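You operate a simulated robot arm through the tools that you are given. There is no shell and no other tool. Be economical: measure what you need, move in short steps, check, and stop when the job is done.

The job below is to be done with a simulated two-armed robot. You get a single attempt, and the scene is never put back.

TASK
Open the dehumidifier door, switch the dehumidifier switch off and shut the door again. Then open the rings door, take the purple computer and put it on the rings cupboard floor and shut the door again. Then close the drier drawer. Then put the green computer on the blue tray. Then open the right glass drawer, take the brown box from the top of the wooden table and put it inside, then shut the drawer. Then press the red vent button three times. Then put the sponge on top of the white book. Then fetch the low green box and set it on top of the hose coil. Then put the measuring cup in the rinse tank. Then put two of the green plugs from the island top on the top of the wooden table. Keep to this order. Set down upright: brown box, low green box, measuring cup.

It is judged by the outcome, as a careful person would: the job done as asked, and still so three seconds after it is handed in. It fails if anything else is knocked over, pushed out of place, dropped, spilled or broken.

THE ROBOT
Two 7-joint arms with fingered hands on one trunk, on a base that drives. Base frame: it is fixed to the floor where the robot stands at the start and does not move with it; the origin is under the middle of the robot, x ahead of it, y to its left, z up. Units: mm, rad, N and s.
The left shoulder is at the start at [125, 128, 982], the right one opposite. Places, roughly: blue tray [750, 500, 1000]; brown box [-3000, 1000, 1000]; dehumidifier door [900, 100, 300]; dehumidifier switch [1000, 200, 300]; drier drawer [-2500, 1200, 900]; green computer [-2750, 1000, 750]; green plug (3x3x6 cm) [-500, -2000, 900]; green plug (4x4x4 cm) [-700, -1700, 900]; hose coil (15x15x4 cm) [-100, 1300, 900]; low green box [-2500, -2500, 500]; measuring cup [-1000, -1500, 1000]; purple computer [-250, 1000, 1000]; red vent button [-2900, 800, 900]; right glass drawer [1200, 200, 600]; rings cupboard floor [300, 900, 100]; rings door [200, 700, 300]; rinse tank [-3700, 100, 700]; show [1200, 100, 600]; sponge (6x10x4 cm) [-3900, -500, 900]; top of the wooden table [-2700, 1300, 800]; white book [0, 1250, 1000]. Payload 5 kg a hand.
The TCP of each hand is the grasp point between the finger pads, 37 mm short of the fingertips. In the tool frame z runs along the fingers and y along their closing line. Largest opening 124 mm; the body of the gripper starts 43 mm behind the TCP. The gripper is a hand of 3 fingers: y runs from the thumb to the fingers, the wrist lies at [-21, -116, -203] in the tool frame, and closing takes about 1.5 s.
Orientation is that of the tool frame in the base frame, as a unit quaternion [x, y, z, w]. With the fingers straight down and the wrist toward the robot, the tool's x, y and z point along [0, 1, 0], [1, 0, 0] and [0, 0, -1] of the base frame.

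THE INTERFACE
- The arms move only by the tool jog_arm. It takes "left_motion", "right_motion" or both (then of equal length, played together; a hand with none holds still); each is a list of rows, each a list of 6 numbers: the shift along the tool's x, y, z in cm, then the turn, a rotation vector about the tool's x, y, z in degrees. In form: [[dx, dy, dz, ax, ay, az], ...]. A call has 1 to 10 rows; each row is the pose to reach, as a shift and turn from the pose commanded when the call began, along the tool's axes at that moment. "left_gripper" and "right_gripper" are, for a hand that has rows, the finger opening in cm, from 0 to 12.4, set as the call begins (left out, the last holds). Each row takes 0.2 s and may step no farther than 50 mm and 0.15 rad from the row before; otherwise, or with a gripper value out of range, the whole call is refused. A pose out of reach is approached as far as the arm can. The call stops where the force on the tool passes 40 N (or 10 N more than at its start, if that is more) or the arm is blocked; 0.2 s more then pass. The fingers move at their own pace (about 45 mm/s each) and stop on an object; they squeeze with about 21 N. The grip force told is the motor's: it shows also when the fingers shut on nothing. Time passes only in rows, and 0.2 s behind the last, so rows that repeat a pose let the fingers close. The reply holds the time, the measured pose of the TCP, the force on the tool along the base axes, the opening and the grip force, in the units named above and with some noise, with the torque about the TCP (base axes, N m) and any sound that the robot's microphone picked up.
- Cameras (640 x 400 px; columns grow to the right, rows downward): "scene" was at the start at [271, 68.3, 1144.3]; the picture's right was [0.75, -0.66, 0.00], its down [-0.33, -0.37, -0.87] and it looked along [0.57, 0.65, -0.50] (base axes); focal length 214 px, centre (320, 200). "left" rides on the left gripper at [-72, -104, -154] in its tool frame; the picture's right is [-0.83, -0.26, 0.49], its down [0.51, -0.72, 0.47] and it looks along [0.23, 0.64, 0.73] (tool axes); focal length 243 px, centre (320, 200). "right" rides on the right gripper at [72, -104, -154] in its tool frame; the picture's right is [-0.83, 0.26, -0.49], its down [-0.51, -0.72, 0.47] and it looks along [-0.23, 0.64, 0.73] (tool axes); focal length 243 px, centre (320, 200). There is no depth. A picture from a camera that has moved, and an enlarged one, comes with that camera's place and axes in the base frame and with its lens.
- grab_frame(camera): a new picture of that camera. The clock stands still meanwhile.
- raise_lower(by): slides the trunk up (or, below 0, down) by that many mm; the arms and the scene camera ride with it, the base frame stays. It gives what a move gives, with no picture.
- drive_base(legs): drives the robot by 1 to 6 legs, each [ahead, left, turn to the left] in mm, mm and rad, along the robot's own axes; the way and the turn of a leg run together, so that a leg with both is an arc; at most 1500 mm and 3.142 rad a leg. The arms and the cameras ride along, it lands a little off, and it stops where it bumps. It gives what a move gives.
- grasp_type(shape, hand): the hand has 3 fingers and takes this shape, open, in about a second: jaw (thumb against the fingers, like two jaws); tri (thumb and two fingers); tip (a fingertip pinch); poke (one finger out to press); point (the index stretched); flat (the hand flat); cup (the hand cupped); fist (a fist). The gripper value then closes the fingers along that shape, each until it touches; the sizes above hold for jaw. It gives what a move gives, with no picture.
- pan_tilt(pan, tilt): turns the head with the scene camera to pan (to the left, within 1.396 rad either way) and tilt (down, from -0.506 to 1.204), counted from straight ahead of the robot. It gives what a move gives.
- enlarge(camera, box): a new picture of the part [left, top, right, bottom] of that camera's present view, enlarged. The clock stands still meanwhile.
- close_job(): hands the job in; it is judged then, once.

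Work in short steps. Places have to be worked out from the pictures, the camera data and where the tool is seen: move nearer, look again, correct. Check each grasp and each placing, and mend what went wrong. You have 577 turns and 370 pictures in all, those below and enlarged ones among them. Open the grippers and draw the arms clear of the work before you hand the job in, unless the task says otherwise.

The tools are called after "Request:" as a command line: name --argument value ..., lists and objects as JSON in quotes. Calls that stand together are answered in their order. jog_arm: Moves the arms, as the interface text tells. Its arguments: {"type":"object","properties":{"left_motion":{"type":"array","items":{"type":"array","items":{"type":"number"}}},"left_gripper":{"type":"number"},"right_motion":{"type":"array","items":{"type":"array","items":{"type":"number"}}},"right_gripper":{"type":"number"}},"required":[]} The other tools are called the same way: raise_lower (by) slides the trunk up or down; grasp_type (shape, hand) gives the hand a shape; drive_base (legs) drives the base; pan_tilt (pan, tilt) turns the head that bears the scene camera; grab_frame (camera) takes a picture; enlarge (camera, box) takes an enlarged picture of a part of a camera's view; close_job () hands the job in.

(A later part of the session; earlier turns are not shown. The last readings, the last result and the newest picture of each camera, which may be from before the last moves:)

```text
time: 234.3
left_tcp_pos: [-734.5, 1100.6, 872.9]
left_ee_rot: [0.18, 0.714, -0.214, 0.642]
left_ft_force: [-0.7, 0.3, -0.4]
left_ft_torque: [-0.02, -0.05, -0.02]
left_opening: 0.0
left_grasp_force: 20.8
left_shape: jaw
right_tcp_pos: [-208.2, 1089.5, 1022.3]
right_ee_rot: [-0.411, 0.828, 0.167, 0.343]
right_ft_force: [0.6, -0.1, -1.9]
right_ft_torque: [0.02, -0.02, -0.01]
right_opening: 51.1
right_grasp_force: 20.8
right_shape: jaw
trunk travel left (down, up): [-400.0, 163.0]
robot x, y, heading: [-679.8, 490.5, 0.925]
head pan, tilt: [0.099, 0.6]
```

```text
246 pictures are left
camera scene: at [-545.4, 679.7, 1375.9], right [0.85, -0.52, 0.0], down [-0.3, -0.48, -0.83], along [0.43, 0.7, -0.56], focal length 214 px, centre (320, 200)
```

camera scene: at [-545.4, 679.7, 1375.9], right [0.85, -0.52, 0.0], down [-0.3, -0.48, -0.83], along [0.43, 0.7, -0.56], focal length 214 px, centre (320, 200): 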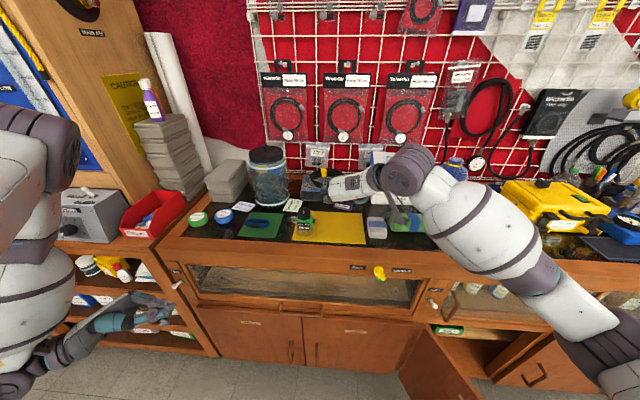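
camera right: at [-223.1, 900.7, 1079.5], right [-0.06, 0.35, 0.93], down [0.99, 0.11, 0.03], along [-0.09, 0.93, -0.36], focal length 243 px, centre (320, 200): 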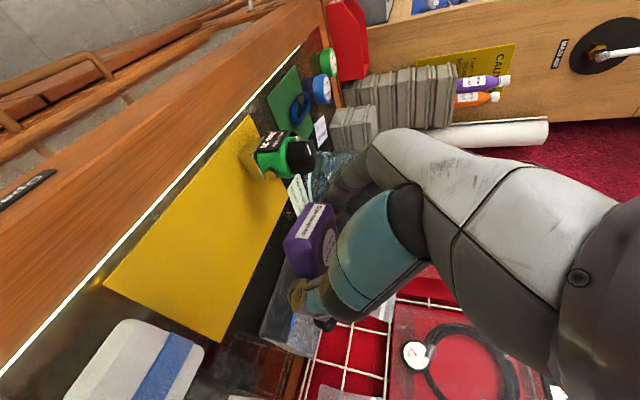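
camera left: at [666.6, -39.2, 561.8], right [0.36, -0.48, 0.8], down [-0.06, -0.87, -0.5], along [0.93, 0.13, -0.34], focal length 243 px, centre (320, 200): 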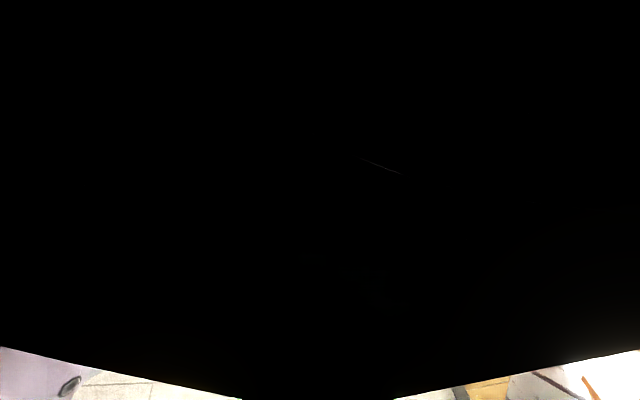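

The computer is held. I back off, yaw the hand 30° right (to keep the wrist clear of the Stock handle), lower the trunk and drive to the rings cupboard.

Request:
drive_base --legs '[[-560, 0, 0]]'

Request:
jog_arm --right_motion '[[0, 0, 0, 5, 0, 5], [0, 0, 0, 10, 0, 10], [0, 0, 0, 15, 0, 15], [0, 0, 0, 21, 0, 21]]'

Request:
raise_lower --by -400

Request:
drive_base --legs '[[0, -640, 0]]'

Request:
pan_tilt --pan 0.0 --tilt 0.8

Request:
grab_frame --camera "scene"

```text
time: 237.5
left_tcp_pos: [-1069.5, 656.9, 872.3]
left_ee_rot: [0.182, 0.714, -0.216, 0.641]
left_ft_force: [0.3, -0.5, 0.0]
left_ft_torque: [-0.03, 0.02, 0.02]
left_opening: 0.2
left_grasp_force: 20.4
left_shape: jaw
right_tcp_pos: [-542.0, 642.1, 1021.5]
right_ee_rot: [-0.407, 0.829, 0.168, 0.345]
right_ft_force: [0.6, -0.6, -0.6]
right_ft_torque: [-0.01, 0.0, 0.0]
right_opening: 51.0
right_grasp_force: 20.8
right_shape: jaw
trunk travel left (down, up): [-400.0, 163.0]
robot x, y, heading: [-1019.4, 39.9, 0.914]
head pan, tilt: [0.099, 0.6]
```

```text
time: 238.5
left_tcp_pos: [-1071.8, 657.7, 871.3]
left_ee_rot: [0.183, 0.713, -0.216, 0.641]
left_ft_force: [-0.1, -0.6, 0.4]
left_ft_torque: [-0.02, 0.01, -0.04]
left_opening: 0.0
left_grasp_force: 21.1
left_shape: jaw
right_tcp_pos: [-543.2, 642.0, 1021.8]
right_ee_rot: [-0.18, 0.906, 0.074, 0.377]
right_ft_force: [0.4, -0.4, -0.5]
right_ft_torque: [0.0, 0.02, 0.02]
right_opening: 51.1
right_grasp_force: 20.9
right_shape: jaw
trunk travel left (down, up): [-400.0, 163.0]
robot x, y, heading: [-1020.0, 44.7, 0.914]
head pan, tilt: [0.099, 0.6]
```

```text
time: 242.3
left_tcp_pos: [-1070.3, 656.5, 472.2]
left_ee_rot: [0.182, 0.714, -0.216, 0.641]
left_ft_force: [1.2, 0.1, 0.6]
left_ft_torque: [0.01, 0.01, -0.01]
left_opening: 0.0
left_grasp_force: 21.1
left_shape: jaw
right_tcp_pos: [-542.9, 641.7, 622.7]
right_ee_rot: [-0.181, 0.906, 0.074, 0.375]
right_ft_force: [0.4, -0.1, -1.2]
right_ft_torque: [0.0, 0.01, -0.01]
right_opening: 50.8
right_grasp_force: 21.4
right_shape: jaw
trunk travel left (down, up): [0.0, 563.0]
robot x, y, heading: [-1022.9, 41.2, 0.911]
head pan, tilt: [0.099, 0.6]
```

```text
time: 248.5
left_tcp_pos: [-563.2, 263.4, 473.2]
left_ee_rot: [0.177, 0.715, -0.212, 0.643]
left_ft_force: [-0.7, -0.1, 0.9]
left_ft_torque: [0.0, 0.01, 0.0]
left_opening: 0.0
left_grasp_force: 21.1
left_shape: jaw
right_tcp_pos: [-34.1, 253.9, 622.6]
right_ee_rot: [-0.186, 0.905, 0.076, 0.375]
right_ft_force: [-0.1, -0.8, -1.5]
right_ft_torque: [-0.01, 0.01, 0.0]
right_opening: 50.9
right_grasp_force: 21.5
right_shape: jaw
trunk travel left (down, up): [0.0, 563.0]
robot x, y, heading: [-501.7, -350.7, 0.92]
head pan, tilt: [0.099, 0.6]
```

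```text
time: 249.2
left_tcp_pos: [-562.6, 264.1, 472.0]
left_ee_rot: [0.178, 0.715, -0.212, 0.642]
left_ft_force: [-0.2, -0.4, 0.2]
left_ft_torque: [0.02, 0.01, -0.02]
left_opening: 0.1
left_grasp_force: 21.1
left_shape: jaw
right_tcp_pos: [-35.2, 255.2, 622.9]
right_ee_rot: [-0.186, 0.905, 0.076, 0.376]
right_ft_force: [0.8, -0.4, -0.8]
right_ft_torque: [0.02, -0.01, 0.05]
right_opening: 51.0
right_grasp_force: 20.7
right_shape: jaw
trunk travel left (down, up): [0.0, 563.0]
robot x, y, heading: [-506.5, -350.1, 0.921]
head pan, tilt: [0.0, 0.799]
```

```text
245 pictures are left
camera scene: at [-296.5, -72.3, 941.5], right [0.8, -0.6, 0.0], down [-0.43, -0.57, -0.7], along [0.42, 0.56, -0.72], focal length 214 px, centre (320, 200)
```

scene: 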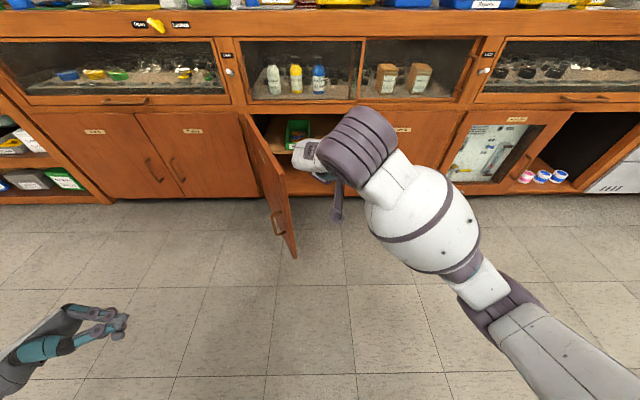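

The door stands ~70° open. I lower the hand to about z=150 and look at the cupboard inside.

Request:
jog_arm --right_motion '[[3.3, 0, 3.3, 0, 0, 0], [6.6, 0, 6.6, 0, 0, 0], [9.9, 0, 9.9, 0, 0, 0], [13.2, 0, 13.2, 0, 0, 0], [16.5, 0, 16.5, 0, 0, 0], [19.8, 0, 19.8, 0, 0, 0], [23.1, 0, 23.1, 0, 0, 0], [26.4, 0, 26.4, 0, 0, 0], [29.7, 0, 29.7, 0, 0, 0], [32.5, 0, 32.5, 0, 0, 0]]'

Request:
drive_base --legs '[[330, 0, 0]]'

Request:
grab_frame --camera "scene"

Request:
grab_frame --camera "right"

```text
time: 251.4
left_tcp_pos: [-563.8, 263.7, 472.5]
left_ee_rot: [0.178, 0.715, -0.211, 0.642]
left_ft_force: [1.8, -0.2, 0.0]
left_ft_torque: [-0.02, -0.03, -0.01]
left_opening: 0.1
left_grasp_force: 21.0
left_shape: jaw
right_tcp_pos: [-36.3, 255.5, 163.0]
right_ee_rot: [-0.187, 0.905, 0.076, 0.375]
right_ft_force: [-1.4, -0.6, -1.4]
right_ft_torque: [-0.01, -0.01, 0.02]
right_opening: 51.1
right_grasp_force: 21.2
right_shape: jaw
trunk travel left (down, up): [0.0, 563.0]
robot x, y, heading: [-501.9, -352.1, 0.924]
head pan, tilt: [0.0, 0.799]
```

```text
time: 253.6
left_tcp_pos: [-357.9, 525.2, 472.0]
left_ee_rot: [0.182, 0.714, -0.216, 0.641]
left_ft_force: [0.0, -0.2, -0.1]
left_ft_torque: [0.0, -0.02, -0.02]
left_opening: 0.0
left_grasp_force: 20.6
left_shape: jaw
right_tcp_pos: [168.4, 510.5, 161.5]
right_ee_rot: [-0.182, 0.906, 0.075, 0.375]
right_ft_force: [1.4, -0.1, -0.5]
right_ft_torque: [0.02, 0.01, 0.04]
right_opening: 50.8
right_grasp_force: 21.3
right_shape: jaw
trunk travel left (down, up): [0.0, 563.0]
robot x, y, heading: [-305.6, -88.5, 0.913]
head pan, tilt: [0.0, 0.799]
```

```text
244 pictures are left
camera scene: at [-95.2, 186.1, 941.4], right [0.79, -0.61, 0.0], down [-0.44, -0.57, -0.7], along [0.42, 0.55, -0.72], focal length 214 px, centre (320, 200)
```

scene: 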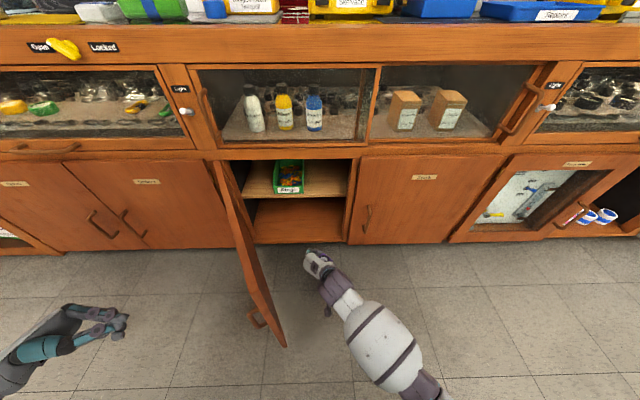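

```text
243 pictures are left
camera right: at [59.3, 354.3, 219.7], right [0.12, 0.34, 0.93], down [0.92, -0.4, 0.03], along [0.38, 0.85, -0.35], focal length 243 px, centre (320, 200)
```

right: 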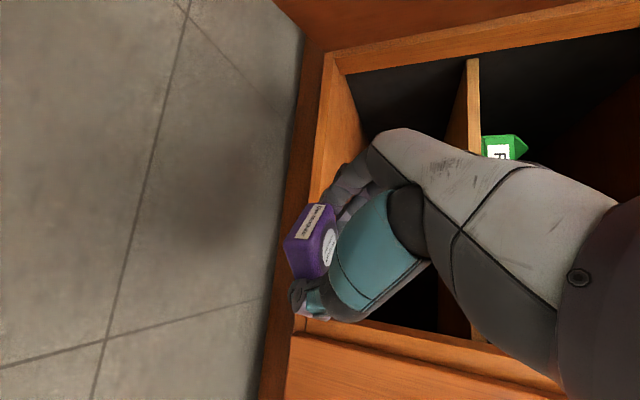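

The hand is in front of the opening. Floor is at z≈98. I drive 130 mm further and reach the rest with the arm.

Request:
drive_base --legs '[[130, 0, 0]]'

Request:
grab_frame --camera "right"

Request:
enlarge --camera "scene" --box '[220, 140, 400, 280]'

```text
time: 254.8
left_tcp_pos: [-278.2, 629.4, 472.2]
left_ee_rot: [0.181, 0.714, -0.215, 0.641]
left_ft_force: [0.2, -1.0, -0.4]
left_ft_torque: [-0.01, 0.02, 0.0]
left_opening: 0.0
left_grasp_force: 21.1
left_shape: jaw
right_tcp_pos: [249.7, 615.6, 161.8]
right_ee_rot: [-0.182, 0.906, 0.074, 0.375]
right_ft_force: [-0.4, -0.1, -1.3]
right_ft_torque: [0.01, -0.01, -0.01]
right_opening: 50.8
right_grasp_force: 20.8
right_shape: jaw
trunk travel left (down, up): [0.0, 563.0]
robot x, y, heading: [-225.5, 15.0, 0.909]
head pan, tilt: [0.0, 0.799]
```

```text
242 pictures are left
camera right: at [139.4, 458.5, 219.5], right [0.12, 0.34, 0.93], down [0.92, -0.4, 0.03], along [0.38, 0.85, -0.35], focal length 243 px, centre (320, 200)
```

right: 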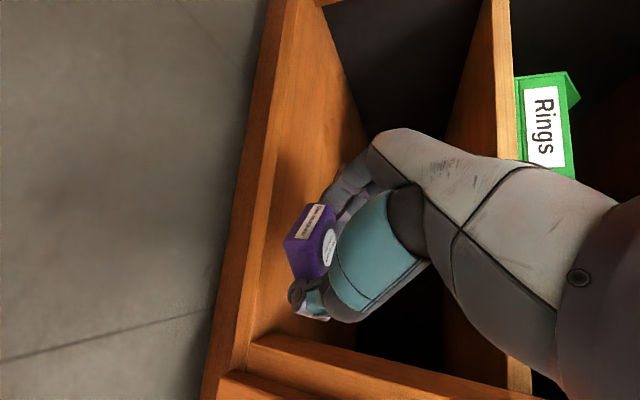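

```text
2.86 times, centred on (310, 210) of scene
camera zoom: at [-14.9, 290.5, 941.3], right [0.79, -0.61, 0.0], down [-0.44, -0.57, -0.7], along [0.42, 0.55, -0.72], focal length 613 px, centre (349, 171)
```

zoom: 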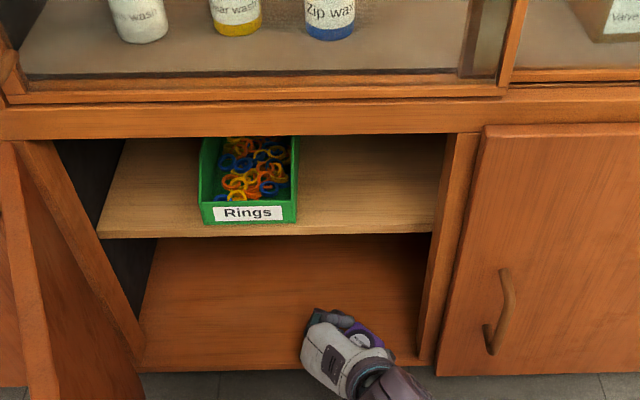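

Move the computer in another 85 mm and slightly left, then lower until it touches the floor.

Request:
jog_arm --right_motion '[[-1.5, 2, 1.5, 0, 0, 0], [-3, 4, 3, 0, 0, 0], [-4.5, 6, 4.5, 0, 0, 0]]'

Request:
jog_arm --right_motion '[[0.8, 0, 0.8, 0, 0, 0], [1.5, 0, 1.5, 0, 0, 0], [1.9, 0, 1.9, 0, 0, 0], [2.2, 0, 2.2, 0, 0, 0], [2.5, 0, 2.5, 0, 0, 0], [2.8, 0, 2.8, 0, 0, 0]]'

Request:
grab_frame --camera "right"

```text
time: 255.7
left_tcp_pos: [-277.8, 630.0, 471.8]
left_ee_rot: [0.181, 0.714, -0.216, 0.641]
left_ft_force: [0.2, -0.8, -0.6]
left_ft_torque: [0.01, 0.02, 0.02]
left_opening: 0.1
left_grasp_force: 20.9
left_shape: jaw
right_tcp_pos: [283.5, 694.1, 163.5]
right_ee_rot: [-0.181, 0.906, 0.075, 0.375]
right_ft_force: [0.4, 0.2, -2.1]
right_ft_torque: [0.0, 0.04, 0.02]
right_opening: 50.7
right_grasp_force: 20.8
right_shape: jaw
trunk travel left (down, up): [0.0, 563.0]
robot x, y, heading: [-225.8, 12.1, 0.916]
head pan, tilt: [0.0, 0.799]
```

```text
time: 257.1
left_tcp_pos: [-276.7, 628.6, 472.0]
left_ee_rot: [0.181, 0.714, -0.215, 0.642]
left_ft_force: [-0.3, -0.2, 0.0]
left_ft_torque: [0.0, 0.01, 0.05]
left_opening: 0.0
left_grasp_force: 21.4
left_shape: jaw
right_tcp_pos: [284.5, 695.0, 123.6]
right_ee_rot: [-0.182, 0.906, 0.074, 0.376]
right_ft_force: [-0.2, -0.9, -0.1]
right_ft_torque: [0.04, -0.04, 0.04]
right_opening: 50.8
right_grasp_force: 20.6
right_shape: jaw
trunk travel left (down, up): [0.0, 563.0]
robot x, y, heading: [-224.1, 16.7, 0.914]
head pan, tilt: [0.0, 0.799]
```

```text
240 pictures are left
camera right: at [175.8, 538.6, 181.2], right [0.12, 0.33, 0.93], down [0.92, -0.4, 0.03], along [0.38, 0.85, -0.35], focal length 243 px, centre (320, 200)
```

right: 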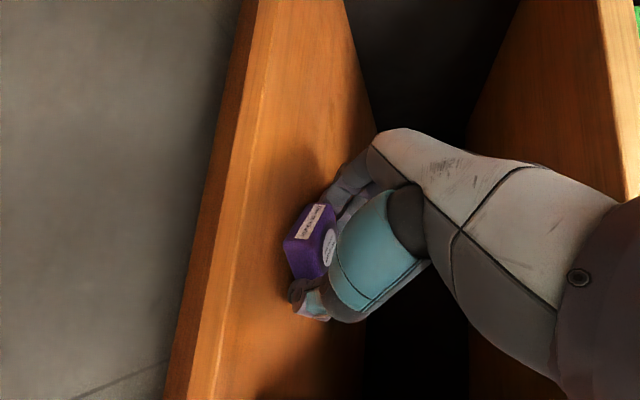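

Request:
jog_arm --right_motion '[[0.3, 0, 0.3, 0, 0, 0], [0.6, 0, 0.6, 0, 0, 0], [0.9, 0, 0.9, 0, 0, 0], [1.2, 0, 1.2, 0, 0, 0], [1.5, 0, 1.5, 0, 0, 0], [1.8, 0, 1.8, 0, 0, 0], [2.1, 0, 2.1, 0, 0, 0], [2.4, 0, 2.4, 0, 0, 0], [2.7, 0, 2.7, 0, 0, 0]]'

Request:
grab_frame --camera "right"

```text
time: 257.9
left_tcp_pos: [-278.4, 629.5, 473.2]
left_ee_rot: [0.183, 0.714, -0.215, 0.641]
left_ft_force: [0.5, 0.1, 0.0]
left_ft_torque: [0.01, 0.0, 0.02]
left_opening: 0.0
left_grasp_force: 21.2
left_shape: jaw
right_tcp_pos: [284.4, 699.8, 120.8]
right_ee_rot: [-0.179, 0.904, 0.082, 0.379]
right_ft_force: [-3.2, -6.0, 20.5]
right_ft_torque: [0.56, -0.01, 0.06]
right_opening: 52.2
right_grasp_force: 21.3
right_shape: jaw
trunk travel left (down, up): [0.0, 563.0]
robot x, y, heading: [-224.7, 10.5, 0.916]
head pan, tilt: [0.0, 0.799]
stopped in row 4 (right hand): the force on the tool passed its limit at 43 N (the readings are from after the stop); the commanded pose is now the measured one
```

```text
239 pictures are left
camera right: at [175.5, 542.7, 175.2], right [0.11, 0.32, 0.94], down [0.92, -0.4, 0.02], along [0.38, 0.86, -0.34], focal length 243 px, centre (320, 200)
```

right: 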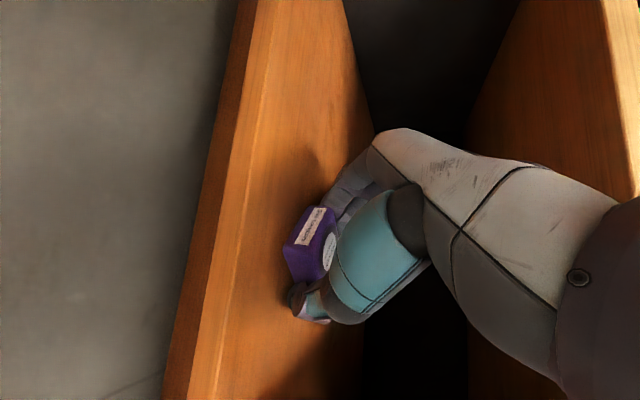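

Contact with the floor. Open and withdraw along the fingers.

Request:
jog_arm --right_motion '[[-0.2, 0, -0.2, 0, 0, 0], [-0.2, 0, -0.2, 0, 0, 0], [-0.2, 0, -0.2, 0, 0, 0], [-0.2, 0, -0.2, 0, 0, 0], [-0.2, 0, -2, 0, 0, 0], [-0.2, 0, -5, 0, 0, 0]]' --right_gripper 8

Request:
grab_frame --camera "right"

```text
time: 259.3
left_tcp_pos: [-279.6, 629.0, 472.6]
left_ee_rot: [0.182, 0.714, -0.216, 0.641]
left_ft_force: [-0.4, -0.5, -0.1]
left_ft_torque: [-0.03, -0.03, -0.03]
left_opening: 0.1
left_grasp_force: 21.0
left_shape: jaw
right_tcp_pos: [252.0, 686.8, 153.6]
right_ee_rot: [-0.18, 0.905, 0.079, 0.377]
right_ft_force: [0.0, 0.4, 0.4]
right_ft_torque: [0.01, -0.02, -0.02]
right_opening: 79.7
right_grasp_force: 0.1
right_shape: jaw
trunk travel left (down, up): [0.0, 563.0]
robot x, y, heading: [-226.9, 18.6, 0.92]
head pan, tilt: [0.0, 0.799]
```

```text
238 pictures are left
camera right: at [142.9, 529.1, 208.5], right [0.12, 0.33, 0.94], down [0.92, -0.4, 0.02], along [0.38, 0.86, -0.35], focal length 243 px, centre (320, 200)
```

right: 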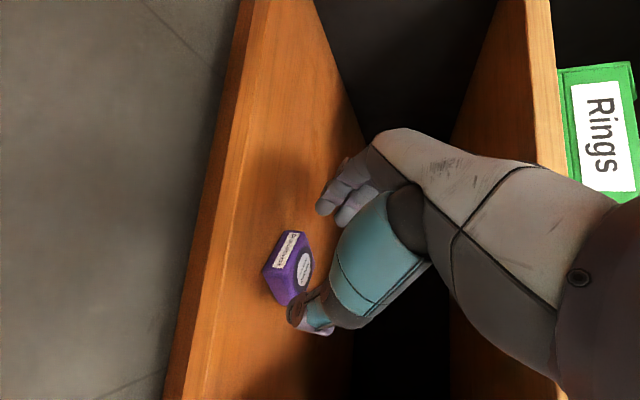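

The computer is standing on the cupboard floor. Raise a little and drive back out.

Request:
jog_arm --right_motion '[[-1.5, 0, -1.5, 0, 0, 0], [-3, 0, -3, 0, 0, 0]]'

Request:
drive_base --legs '[[-300, 0, 0]]'

Request:
grab_frame --camera "scene"

Request:
enlarge --camera "scene" --box '[220, 130, 400, 270]'

```text
time: 259.9
left_tcp_pos: [-278.1, 629.1, 472.6]
left_ee_rot: [0.181, 0.714, -0.216, 0.641]
left_ft_force: [0.4, 0.3, 0.3]
left_ft_torque: [-0.01, -0.04, 0.0]
left_opening: 0.0
left_grasp_force: 20.6
left_shape: jaw
right_tcp_pos: [252.9, 685.4, 195.2]
right_ee_rot: [-0.18, 0.905, 0.078, 0.377]
right_ft_force: [0.3, -0.5, -0.3]
right_ft_torque: [-0.01, 0.01, -0.02]
right_opening: 79.6
right_grasp_force: 0.2
right_shape: jaw
trunk travel left (down, up): [0.0, 563.0]
robot x, y, heading: [-224.4, 13.7, 0.913]
head pan, tilt: [0.0, 0.799]
```

```text
time: 261.9
left_tcp_pos: [-460.2, 392.0, 472.7]
left_ee_rot: [0.182, 0.714, -0.216, 0.64]
left_ft_force: [0.2, 0.8, 0.4]
left_ft_torque: [-0.02, -0.02, 0.02]
left_opening: 0.0
left_grasp_force: 21.8
left_shape: jaw
right_tcp_pos: [72.0, 447.7, 195.4]
right_ee_rot: [-0.181, 0.905, 0.08, 0.378]
right_ft_force: [-0.1, -0.1, 0.8]
right_ft_torque: [-0.01, -0.01, -0.01]
right_opening: 79.8
right_grasp_force: 0.1
right_shape: jaw
trunk travel left (down, up): [0.0, 563.0]
robot x, y, heading: [-411.3, -219.8, 0.912]
head pan, tilt: [0.0, 0.799]
```

```text
237 pictures are left
camera scene: at [-197.7, 52.3, 941.6], right [0.79, -0.61, 0.0], down [-0.44, -0.57, -0.7], along [0.43, 0.55, -0.72], focal length 214 px, centre (320, 200)
```

scene: 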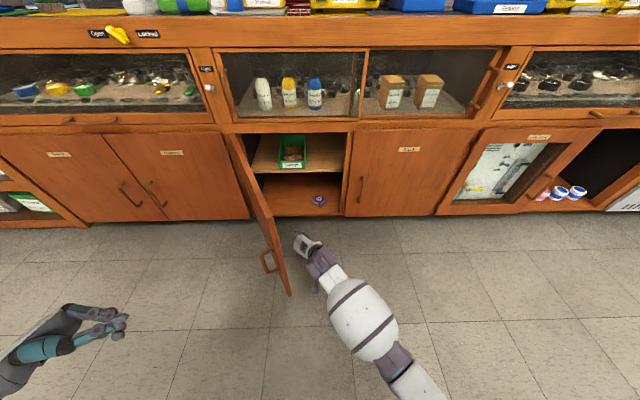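

```text
2.86 times, centred on (310, 200) of scene
camera zoom: at [-197.7, 52.3, 941.6], right [0.79, -0.61, 0.0], down [-0.44, -0.57, -0.7], along [0.43, 0.55, -0.72], focal length 613 px, centre (349, 200)
```

zoom: 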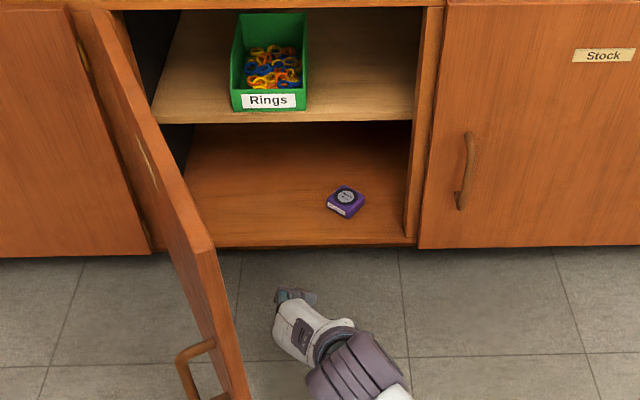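

Placed well. Now shut the door: raise the right hand out of the sweep, then use the left hand (fingers right) to push as before.

Request:
jog_arm --right_motion '[[-3.3, 0, -3.3, 0, 0, 0], [-6.6, 0, -6.6, 0, 0, 0], [-9.9, 0, -9.9, 0, 0, 0], [-13.2, 0, -13.2, 0, 0, 0], [-16.5, 0, -16.5, 0, 0, 0], [-19.8, 0, -19.8, 0, 0, 0], [-23.1, 0, -23.1, 0, 0, 0], [-26.4, 0, -26.4, 0, 0, 0], [-29.7, 0, -29.7, 0, 0, 0], [-33, 0, -33, 0, 0, 0]]'

Request:
drive_base --legs '[[285, 0, 0], [0, -270, 0]]'

Request:
pan_tilt --pan 0.5 --tilt 0.7

Request:
grab_frame --camera "scene"

```text
time: 264.1
left_tcp_pos: [-459.8, 391.8, 473.0]
left_ee_rot: [0.182, 0.714, -0.216, 0.641]
left_ft_force: [0.2, 0.4, 0.4]
left_ft_torque: [0.0, -0.01, -0.02]
left_opening: 0.0
left_grasp_force: 20.9
left_shape: jaw
right_tcp_pos: [72.5, 441.3, 661.8]
right_ee_rot: [-0.18, 0.905, 0.079, 0.376]
right_ft_force: [-0.2, -0.6, 0.2]
right_ft_torque: [0.02, 0.01, 0.01]
right_opening: 79.5
right_grasp_force: 0.0
right_shape: jaw
trunk travel left (down, up): [0.0, 563.0]
robot x, y, heading: [-410.2, -220.1, 0.917]
head pan, tilt: [0.0, 0.799]
```

```text
time: 265.8
left_tcp_pos: [-325.1, 564.2, 473.5]
left_ee_rot: [0.183, 0.714, -0.216, 0.641]
left_ft_force: [-0.3, -0.4, 0.0]
left_ft_torque: [0.0, -0.04, 0.0]
left_opening: 0.0
left_grasp_force: 21.1
left_shape: jaw
right_tcp_pos: [199.3, 612.5, 663.9]
right_ee_rot: [-0.186, 0.904, 0.082, 0.375]
right_ft_force: [-13.3, -20.5, -3.7]
right_ft_torque: [-0.24, 0.05, 0.86]
right_opening: 74.8
right_grasp_force: 0.1
right_shape: jaw
trunk travel left (down, up): [0.0, 563.0]
robot x, y, heading: [-277.4, -47.9, 0.912]
head pan, tilt: [0.0, 0.799]
stopped in leg 1: the force on the tool passed its limit at 72 N (the readings are from after the stop); the commanded pose is now the measured one
```

```text
time: 266.7
left_tcp_pos: [-326.6, 564.9, 474.1]
left_ee_rot: [0.183, 0.714, -0.216, 0.641]
left_ft_force: [-0.3, 0.2, -0.2]
left_ft_torque: [0.0, -0.03, 0.0]
left_opening: 0.0
left_grasp_force: 20.6
left_shape: jaw
right_tcp_pos: [199.3, 614.3, 662.9]
right_ee_rot: [-0.186, 0.904, 0.082, 0.375]
right_ft_force: [-17.9, -25.7, -1.5]
right_ft_torque: [-0.16, 0.02, 0.98]
right_opening: 74.6
right_grasp_force: 0.0
right_shape: jaw
trunk travel left (down, up): [0.0, 563.0]
robot x, y, heading: [-272.1, -51.8, 0.907]
head pan, tilt: [0.499, 0.7]
```

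```text
235 pictures are left
camera scene: at [-100.0, 244.9, 950.4], right [0.99, -0.16, 0.0], down [-0.1, -0.63, -0.77], along [0.12, 0.76, -0.64], focal length 214 px, centre (320, 200)
```

scene: 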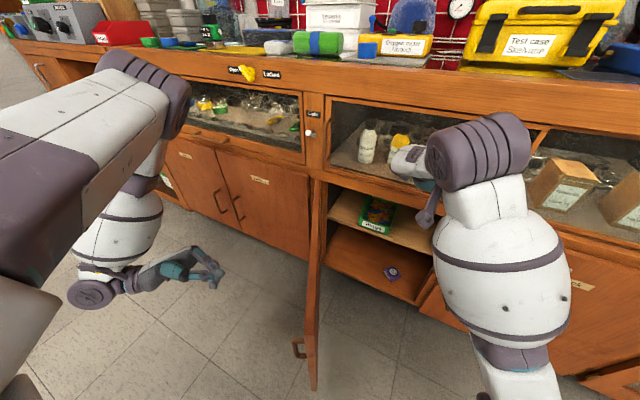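

The right hand touched the glass front. I back off and draw the right arm back before continuing.

Request:
drive_base --legs '[[-120, 0, 0]]'

Request:
jog_arm --right_motion '[[2.4, -2, -2.4, 0, 0, 0], [4.8, -4, -4.8, 0, 0, 0], [7.2, -6, -7.2, 0, 0, 0], [9.6, -8, -9.6, 0, 0, 0], [12, -10, -12, 0, 0, 0]]'

Request:
grab_frame --camera "scene"

```text
time: 267.9
left_tcp_pos: [-398.0, 471.9, 472.9]
left_ee_rot: [0.182, 0.714, -0.217, 0.64]
left_ft_force: [-0.1, 0.5, 0.4]
left_ft_torque: [0.03, 0.02, 0.01]
left_opening: 0.0
left_grasp_force: 21.0
left_shape: jaw
right_tcp_pos: [127.9, 520.7, 662.3]
right_ee_rot: [-0.184, 0.904, 0.082, 0.376]
right_ft_force: [0.5, -0.3, -0.4]
right_ft_torque: [-0.03, 0.01, -0.05]
right_opening: 79.7
right_grasp_force: 0.0
right_shape: jaw
trunk travel left (down, up): [0.0, 563.0]
robot x, y, heading: [-348.8, -143.9, 0.909]
head pan, tilt: [0.499, 0.7]
```

```text
time: 269.1
left_tcp_pos: [-397.1, 473.1, 472.7]
left_ee_rot: [0.184, 0.713, -0.217, 0.641]
left_ft_force: [0.3, 0.4, -0.2]
left_ft_torque: [0.01, -0.02, 0.03]
left_opening: 0.0
left_grasp_force: 20.6
left_shape: jaw
right_tcp_pos: [11.5, 376.4, 661.6]
right_ee_rot: [-0.185, 0.905, 0.08, 0.376]
right_ft_force: [-0.1, 0.1, -0.6]
right_ft_torque: [0.0, 0.01, 0.01]
right_opening: 80.1
right_grasp_force: 0.1
right_shape: jaw
right hand out of reach, approached as far as the arm can: row 5
trunk travel left (down, up): [0.0, 563.0]
robot x, y, heading: [-345.6, -142.6, 0.914]
head pan, tilt: [0.499, 0.7]
```

```text
234 pictures are left
camera scene: at [-170.7, 152.4, 949.7], right [0.99, -0.16, 0.0], down [-0.1, -0.64, -0.76], along [0.12, 0.76, -0.64], focal length 214 px, centre (320, 200)
```

scene: 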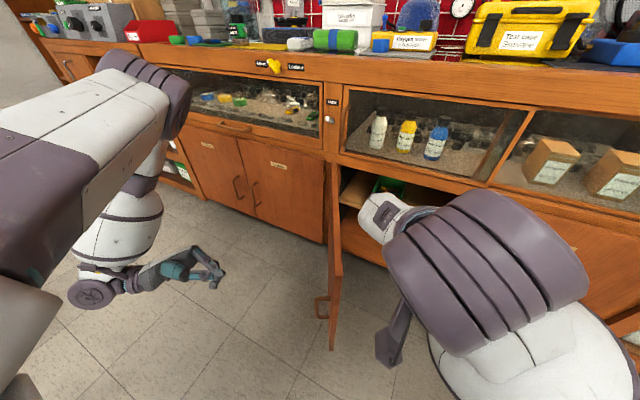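

Request:
drive_base --legs '[[185, 0, 0], [0, -280, 0]]'

Request:
grab_frame --camera "scene"

```text
time: 273.3
left_tcp_pos: [-62.5, 455.5, 471.8]
left_ee_rot: [0.183, 0.713, -0.217, 0.641]
left_ft_force: [0.3, 0.3, 0.3]
left_ft_torque: [-0.02, 0.01, -0.01]
left_opening: 0.1
left_grasp_force: 20.9
left_shape: jaw
right_tcp_pos: [345.6, 360.1, 662.7]
right_ee_rot: [-0.184, 0.905, 0.081, 0.376]
right_ft_force: [-0.1, -0.8, 0.0]
right_ft_torque: [0.02, 0.01, 0.0]
right_opening: 79.7
right_grasp_force: 0.0
right_shape: jaw
trunk travel left (down, up): [0.0, 563.0]
robot x, y, heading: [-16.6, -163.0, 0.909]
head pan, tilt: [0.499, 0.7]
```

```text
233 pictures are left
camera scene: at [163.5, 134.9, 949.8], right [0.99, -0.16, 0.0], down [-0.1, -0.64, -0.77], along [0.12, 0.76, -0.64], focal length 214 px, centre (320, 200)
```

scene: 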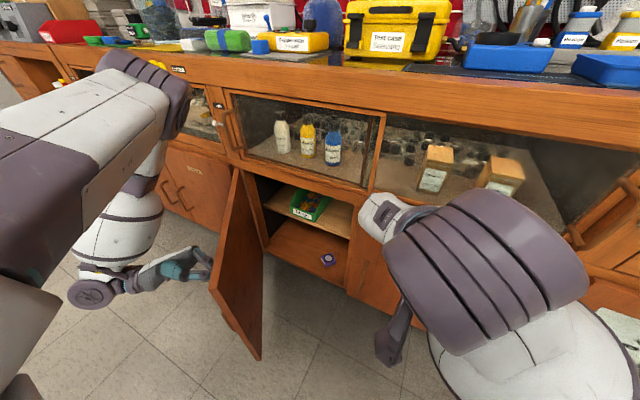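

Request:
drive_base --legs '[[40, -80, 0], [60, -30, 0]]'

Request:
grab_frame --camera "scene"

```text
time: 275.3
left_tcp_pos: [85.0, 464.6, 472.5]
left_ee_rot: [0.183, 0.714, -0.217, 0.641]
left_ft_force: [-0.3, 0.1, 0.2]
left_ft_torque: [0.04, -0.01, -0.01]
left_opening: 0.0
left_grasp_force: 21.0
left_shape: jaw
right_tcp_pos: [493.9, 370.3, 661.5]
right_ee_rot: [-0.185, 0.904, 0.08, 0.377]
right_ft_force: [0.9, 0.3, -0.6]
right_ft_torque: [0.02, 0.03, -0.01]
right_opening: 79.6
right_grasp_force: 0.1
right_shape: jaw
trunk travel left (down, up): [0.0, 563.0]
robot x, y, heading: [136.8, -150.6, 0.914]
head pan, tilt: [0.499, 0.7]
```

```text
232 pictures are left
camera scene: at [311.7, 144.9, 949.6], right [0.99, -0.16, 0.0], down [-0.1, -0.64, -0.76], along [0.12, 0.76, -0.64], focal length 214 px, centre (320, 200)
```

scene: 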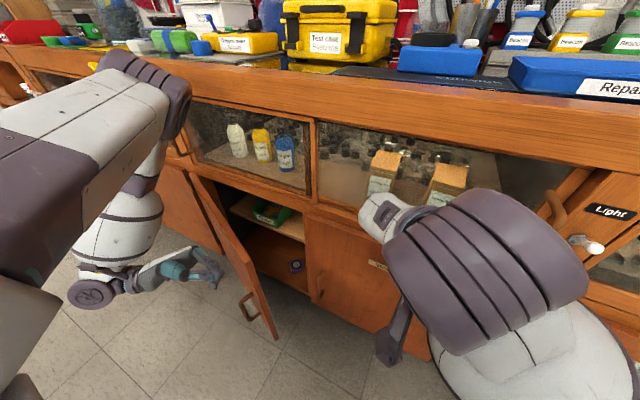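

The right hand is now close to the bench front, so I push the rest with the left arm only.

Request:
jog_arm --left_motion '[[0, 3, 0.6, 0, 0, 0], [0, 6, 1.2, 0, 0, 0], [0, 9, 1.6, 0, 0, 0], [0, 12, 2, 0, 0, 0], [0, 15, 2, 0, 0, 0], [0, 18, 2, 0, 0, 0], [0, 20, 2, 0, 0, 0]]'

Request:
grab_frame --camera "scene"

```text
time: 276.7
left_tcp_pos: [190.9, 592.3, 457.6]
left_ee_rot: [0.179, 0.713, -0.219, 0.641]
left_ft_force: [-2.7, -6.7, 1.9]
left_ft_torque: [0.1, 0.07, 0.47]
left_opening: 0.0
left_grasp_force: 20.9
left_shape: jaw
right_tcp_pos: [493.7, 370.2, 660.7]
right_ee_rot: [-0.185, 0.904, 0.081, 0.376]
right_ft_force: [-0.2, 0.6, -1.4]
right_ft_torque: [0.02, -0.01, -0.04]
right_opening: 79.9
right_grasp_force: 0.0
right_shape: jaw
trunk travel left (down, up): [0.0, 563.0]
robot x, y, heading: [133.7, -146.3, 0.912]
head pan, tilt: [0.499, 0.7]
stopped in row 6 (left hand): the force on the tool passed its limit at 91 N (the readings are from after the stop); the commanded pose is now the measured one
```

```text
231 pictures are left
camera scene: at [310.8, 144.7, 949.8], right [0.99, -0.16, 0.0], down [-0.1, -0.64, -0.76], along [0.12, 0.76, -0.64], focal length 214 px, centre (320, 200)
```

scene: 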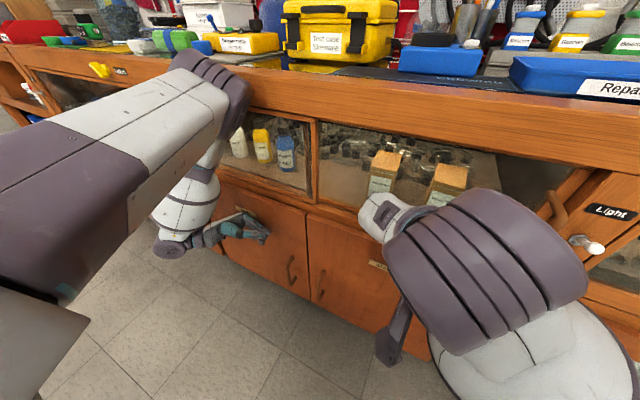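

The door is shut. Withdraw the left arm and base, and verify.

Request:
jog_arm --left_motion '[[0, -4, 0, 0, 0, 0], [0, -8, 0, 0, 0, 0], [0, -12, 0, 0, 0, 0], [0, -16, 0, 0, 0, 0]]'

Request:
drive_base --legs '[[-350, 0, 0]]'

Request:
pan_tilt --pan 0.2 --tilt 0.7

Request:
grab_frame --camera "scene"

```text
time: 277.7
left_tcp_pos: [103.5, 454.1, 470.0]
left_ee_rot: [0.181, 0.713, -0.219, 0.641]
left_ft_force: [1.1, -0.7, -0.4]
left_ft_torque: [-0.01, 0.02, 0.05]
left_opening: 0.0
left_grasp_force: 20.8
left_shape: jaw
right_tcp_pos: [492.8, 370.9, 661.4]
right_ee_rot: [-0.186, 0.905, 0.081, 0.375]
right_ft_force: [-0.6, -0.1, -0.2]
right_ft_torque: [-0.01, -0.03, 0.01]
right_opening: 80.1
right_grasp_force: 0.1
right_shape: jaw
trunk travel left (down, up): [0.0, 563.0]
robot x, y, heading: [136.1, -151.9, 0.913]
head pan, tilt: [0.499, 0.7]
```

```text
time: 279.9
left_tcp_pos: [-102.4, 188.2, 469.9]
left_ee_rot: [0.179, 0.714, -0.218, 0.641]
left_ft_force: [-0.4, -0.4, -0.2]
left_ft_torque: [0.0, 0.0, 0.0]
left_opening: 0.2
left_grasp_force: 21.9
left_shape: jaw
right_tcp_pos: [285.5, 102.9, 662.0]
right_ee_rot: [-0.187, 0.904, 0.081, 0.376]
right_ft_force: [0.1, -1.0, -0.5]
right_ft_torque: [-0.02, 0.0, 0.01]
right_opening: 79.9
right_grasp_force: 0.1
right_shape: jaw
trunk travel left (down, up): [0.0, 563.0]
robot x, y, heading: [-68.8, -418.5, 0.919]
head pan, tilt: [0.499, 0.7]
```

```text
time: 280.7
left_tcp_pos: [-103.1, 188.5, 470.3]
left_ee_rot: [0.179, 0.713, -0.218, 0.642]
left_ft_force: [0.2, -0.5, 0.7]
left_ft_torque: [0.01, -0.01, -0.01]
left_opening: 0.1
left_grasp_force: 21.0
left_shape: jaw
right_tcp_pos: [285.8, 102.3, 662.1]
right_ee_rot: [-0.187, 0.904, 0.082, 0.376]
right_ft_force: [0.5, -0.2, -0.4]
right_ft_torque: [-0.03, -0.02, -0.05]
right_opening: 80.1
right_grasp_force: 0.1
right_shape: jaw
trunk travel left (down, up): [0.0, 563.0]
robot x, y, heading: [-68.3, -421.4, 0.914]
head pan, tilt: [0.201, 0.7]
```

```text
230 pictures are left
camera scene: at [128.3, -129.7, 949.8], right [0.9, -0.44, 0.0], down [-0.28, -0.58, -0.76], along [0.34, 0.69, -0.64], focal length 214 px, centre (320, 200)
```

scene: 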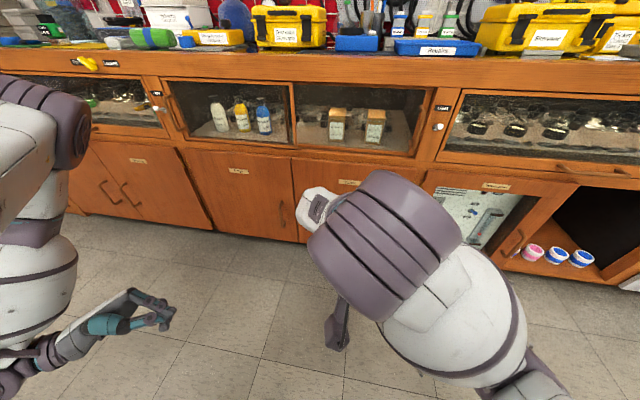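

Rings cupboard is shut. Next area is to the far left-behind. I raise the trunk, turn left and look.

Request:
raise_lower --by 300

Request:
drive_base --legs '[[-150, 0, 0], [0, 0, 1.6]]'

Request:
pan_tilt --pan 0.0 --tilt 0.35

Request:
grab_frame --camera "scene"

```text
time: 283.7
left_tcp_pos: [-103.0, 188.3, 770.3]
left_ee_rot: [0.178, 0.714, -0.218, 0.641]
left_ft_force: [-0.3, 0.4, -0.3]
left_ft_torque: [0.01, -0.01, -0.02]
left_opening: 0.2
left_grasp_force: 20.9
left_shape: jaw
right_tcp_pos: [286.7, 103.1, 961.1]
right_ee_rot: [-0.187, 0.904, 0.082, 0.376]
right_ft_force: [0.6, 0.4, 0.6]
right_ft_torque: [0.01, 0.02, 0.02]
right_opening: 79.9
right_grasp_force: 0.0
right_shape: jaw
trunk travel left (down, up): [-300.0, 263.0]
robot x, y, heading: [-76.0, -422.2, 0.919]
head pan, tilt: [0.201, 0.7]
```

```text
time: 289.0
left_tcp_pos: [-766.8, -584.4, 770.5]
left_ee_rot: [-0.385, 0.627, 0.307, 0.604]
left_ft_force: [0.5, -0.2, -0.4]
left_ft_torque: [0.01, 0.02, -0.03]
left_opening: 0.0
left_grasp_force: 21.6
left_shape: jaw
right_tcp_pos: [-692.8, -193.7, 961.2]
right_ee_rot: [0.778, -0.497, -0.325, -0.205]
right_ft_force: [0.4, -0.3, -0.3]
right_ft_torque: [-0.01, -0.02, 0.01]
right_opening: 79.9
right_grasp_force: 0.1
right_shape: jaw
trunk travel left (down, up): [-300.0, 263.0]
robot x, y, heading: [-162.9, -538.5, 2.513]
head pan, tilt: [0.201, 0.7]
```

```text
time: 289.8
left_tcp_pos: [-766.9, -584.1, 768.8]
left_ee_rot: [-0.385, 0.627, 0.306, 0.605]
left_ft_force: [-0.2, 0.0, 0.5]
left_ft_torque: [0.01, -0.01, -0.03]
left_opening: 0.0
left_grasp_force: 21.1
left_shape: jaw
right_tcp_pos: [-692.9, -193.8, 962.2]
right_ee_rot: [0.777, -0.498, -0.326, -0.204]
right_ft_force: [0.7, 1.1, 0.3]
right_ft_torque: [0.0, 0.02, 0.01]
right_opening: 79.7
right_grasp_force: 0.2
right_shape: jaw
trunk travel left (down, up): [-300.0, 263.0]
robot x, y, heading: [-161.4, -542.1, 2.509]
head pan, tilt: [0.0, 0.351]
```

```text
229 pictures are left
camera scene: at [-376.9, -381.7, 1297.2], right [0.59, 0.81, 0.0], down [0.28, -0.2, -0.94], along [-0.76, 0.55, -0.34], focal length 214 px, centre (320, 200)
```

scene: 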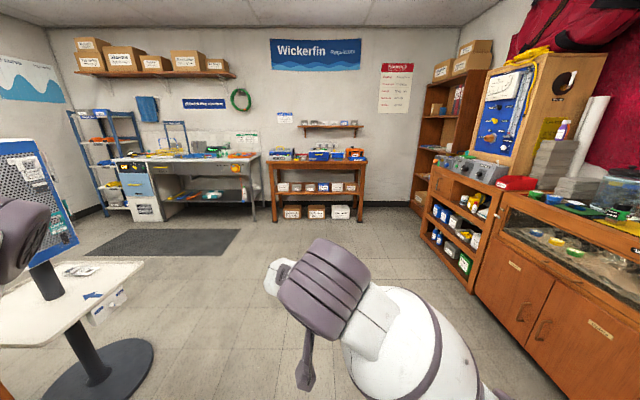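

Request:
enlarge --camera "scene" --box '[250, 100, 390, 230]'

Request:
enlarge --camera "scene" --box '[100, 100, 280, 230]'

```text
3.08 times, centred on (320, 165) of scene
camera zoom: at [-376.9, -381.7, 1297.2], right [0.59, 0.81, 0.0], down [0.28, -0.2, -0.94], along [-0.76, 0.55, -0.34], focal length 660 px, centre (320, 308)
```

zoom: 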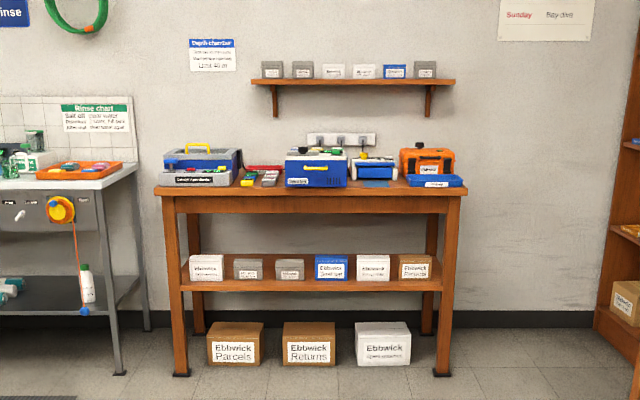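

```text
3.08 times, centred on (190, 165) of scene
camera zoom: at [-376.9, -381.7, 1297.2], right [0.59, 0.81, 0.0], down [0.28, -0.2, -0.94], along [-0.76, 0.55, -0.34], focal length 660 px, centre (720, 308)
```

zoom: 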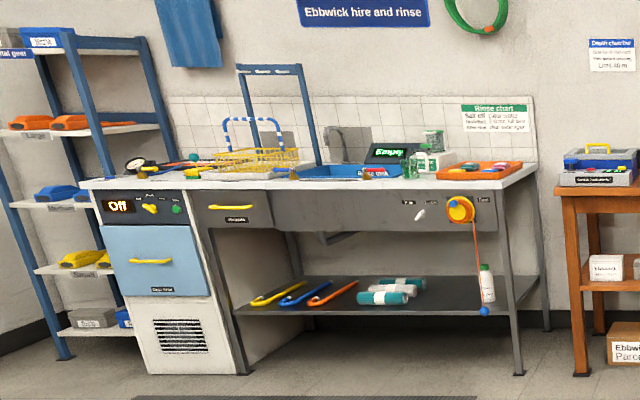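

The wooden table stands against the far wall (front at s≈−2765, n −1226…−22). I sidestep right away from the white table and drive toward it.

Request:
drive_base --legs '[[0, -200, 0], [1400, 0, 0], [450, 0, 0]]'

Request:
grab_frame --camera "scene"

```text
time: 300.9
left_tcp_pos: [-2134.1, 609.7, 770.2]
left_ee_rot: [-0.394, 0.621, 0.314, 0.599]
left_ft_force: [0.9, -0.2, -0.5]
left_ft_torque: [0.0, 0.0, 0.01]
left_opening: 0.0
left_grasp_force: 21.1
left_shape: jaw
right_tcp_pos: [-2067.6, 1002.7, 961.8]
right_ee_rot: [0.784, -0.489, -0.327, -0.199]
right_ft_force: [0.1, 0.4, -0.4]
right_ft_torque: [0.01, 0.02, 0.0]
right_opening: 79.9
right_grasp_force: 0.0
right_shape: jaw
trunk travel left (down, up): [-300.0, 263.0]
robot x, y, heading: [-1532.2, 670.7, 2.542]
head pan, tilt: [0.0, 0.351]
```

```text
226 pictures are left
camera scene: at [-1747.9, 823.3, 1297.2], right [0.57, 0.82, 0.0], down [0.28, -0.2, -0.94], along [-0.77, 0.53, -0.34], focal length 214 px, centre (320, 200)
```

scene: 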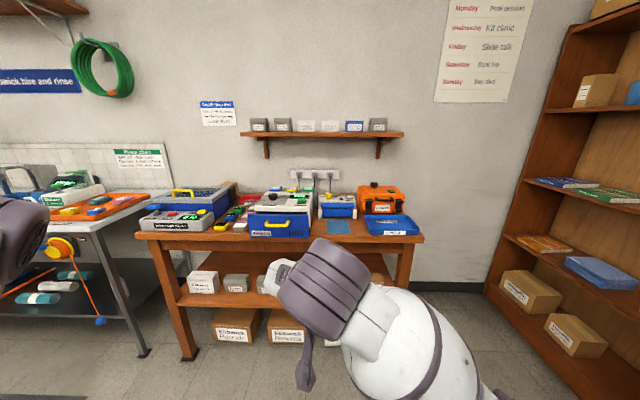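

Request:
enlarge --camera "scene" --box '[130, 160, 430, 250]'

Request:
enlarge --camera "scene" --box '[130, 230, 430, 350]'

```text
2.13 times, centred on (280, 205) of scene
camera zoom: at [-1747.9, 823.3, 1297.2], right [0.57, 0.82, 0.0], down [0.28, -0.2, -0.94], along [-0.77, 0.53, -0.34], focal length 458 px, centre (405, 189)
```

zoom: 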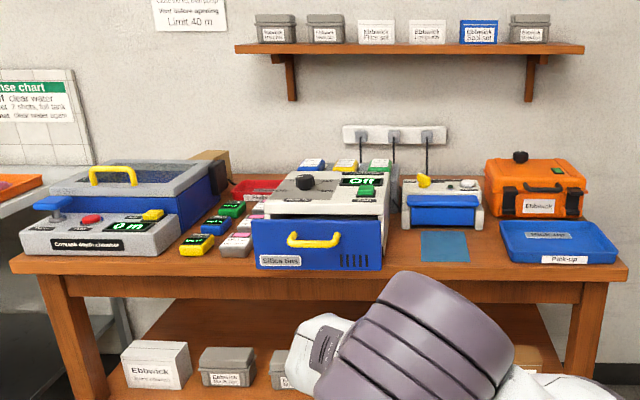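

```text
2.13 times, centred on (280, 290) of scene
camera zoom: at [-1747.9, 823.3, 1297.2], right [0.57, 0.82, 0.0], down [0.28, -0.2, -0.94], along [-0.77, 0.53, -0.34], focal length 458 px, centre (405, 8)
```

zoom: 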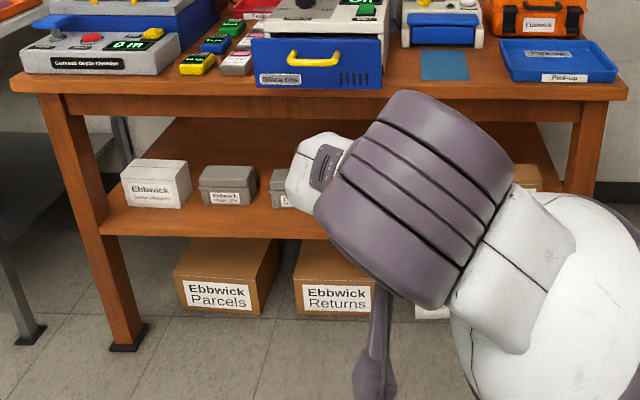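

The drier (blue drawer with yellow handle) is on the table at n≈−621, front about s≈−2737, handle z≈883. I straighten the base, close the right fingers and bring the hand in line to push the drawer.

Request:
drive_base --legs '[[0, 80, -0.05]]'

Request:
jog_arm --right_motion '[[-0.4, 3.3, 2.5, 0, 0, 0], [-0.8, 6.6, 5, 0, 0, 0], [-1.2, 9.9, 7.5, 0, 0, 0], [-1.6, 13.2, 10, 0, 0, 0], [-1.9, 16.4, 12.5, 0, 0, 0], [-1.9, 16.4, 12.5, 0, 0, 0]]' --right_gripper 0

Request:
grab_frame --camera "scene"

Request:
grab_frame --camera "right"

```text
time: 302.3
left_tcp_pos: [-2181.5, 574.9, 769.6]
left_ee_rot: [-0.378, 0.631, 0.298, 0.608]
left_ft_force: [0.9, 0.0, 0.1]
left_ft_torque: [0.0, 0.01, -0.02]
left_opening: 0.0
left_grasp_force: 20.7
left_shape: jaw
right_tcp_pos: [-2098.5, 964.9, 962.5]
right_ee_rot: [0.771, -0.508, -0.323, -0.207]
right_ft_force: [0.4, 0.2, 0.1]
right_ft_torque: [0.03, -0.02, 0.02]
right_opening: 80.1
right_grasp_force: 0.1
right_shape: jaw
trunk travel left (down, up): [-300.0, 263.0]
robot x, y, heading: [-1575.7, 606.8, 2.49]
head pan, tilt: [0.0, 0.351]
```

```text
time: 303.7
left_tcp_pos: [-2182.5, 576.0, 769.4]
left_ee_rot: [-0.378, 0.631, 0.299, 0.608]
left_ft_force: [-0.6, 0.1, 0.4]
left_ft_torque: [-0.05, -0.01, 0.01]
left_opening: 0.0
left_grasp_force: 20.5
left_shape: jaw
right_tcp_pos: [-2289.0, 992.9, 888.4]
right_ee_rot: [0.771, -0.509, -0.323, -0.208]
right_ft_force: [-0.1, 0.3, -0.6]
right_ft_torque: [-0.01, 0.01, 0.02]
right_opening: 0.0
right_grasp_force: 20.7
right_shape: jaw
trunk travel left (down, up): [-300.0, 263.0]
robot x, y, heading: [-1576.5, 609.4, 2.487]
head pan, tilt: [0.0, 0.351]
```

```text
223 pictures are left
camera scene: at [-1786.4, 769.4, 1297.4], right [0.61, 0.79, 0.0], down [0.27, -0.21, -0.94], along [-0.74, 0.57, -0.34], focal length 214 px, centre (320, 200)
```

scene: 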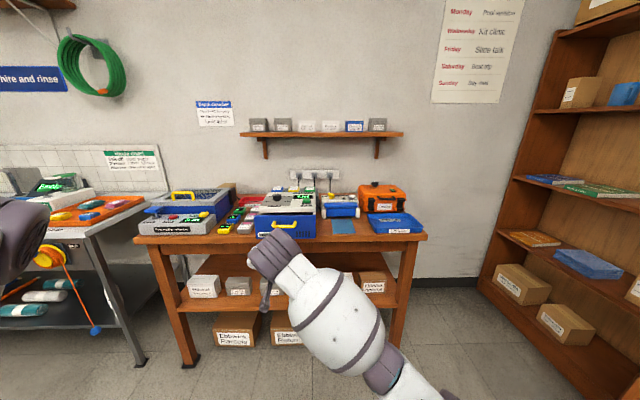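

```text
222 pictures are left
camera right: at [-2131.4, 889.2, 943.3], right [-0.33, 0.11, 0.94], down [0.39, 0.92, 0.02], along [-0.86, 0.37, -0.35], focal length 243 px, centre (320, 200)
```

right: 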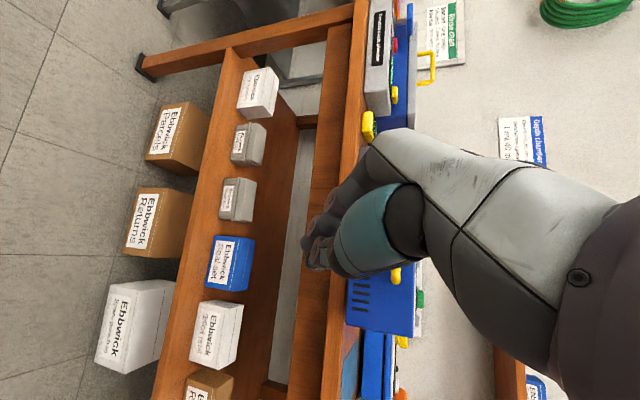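

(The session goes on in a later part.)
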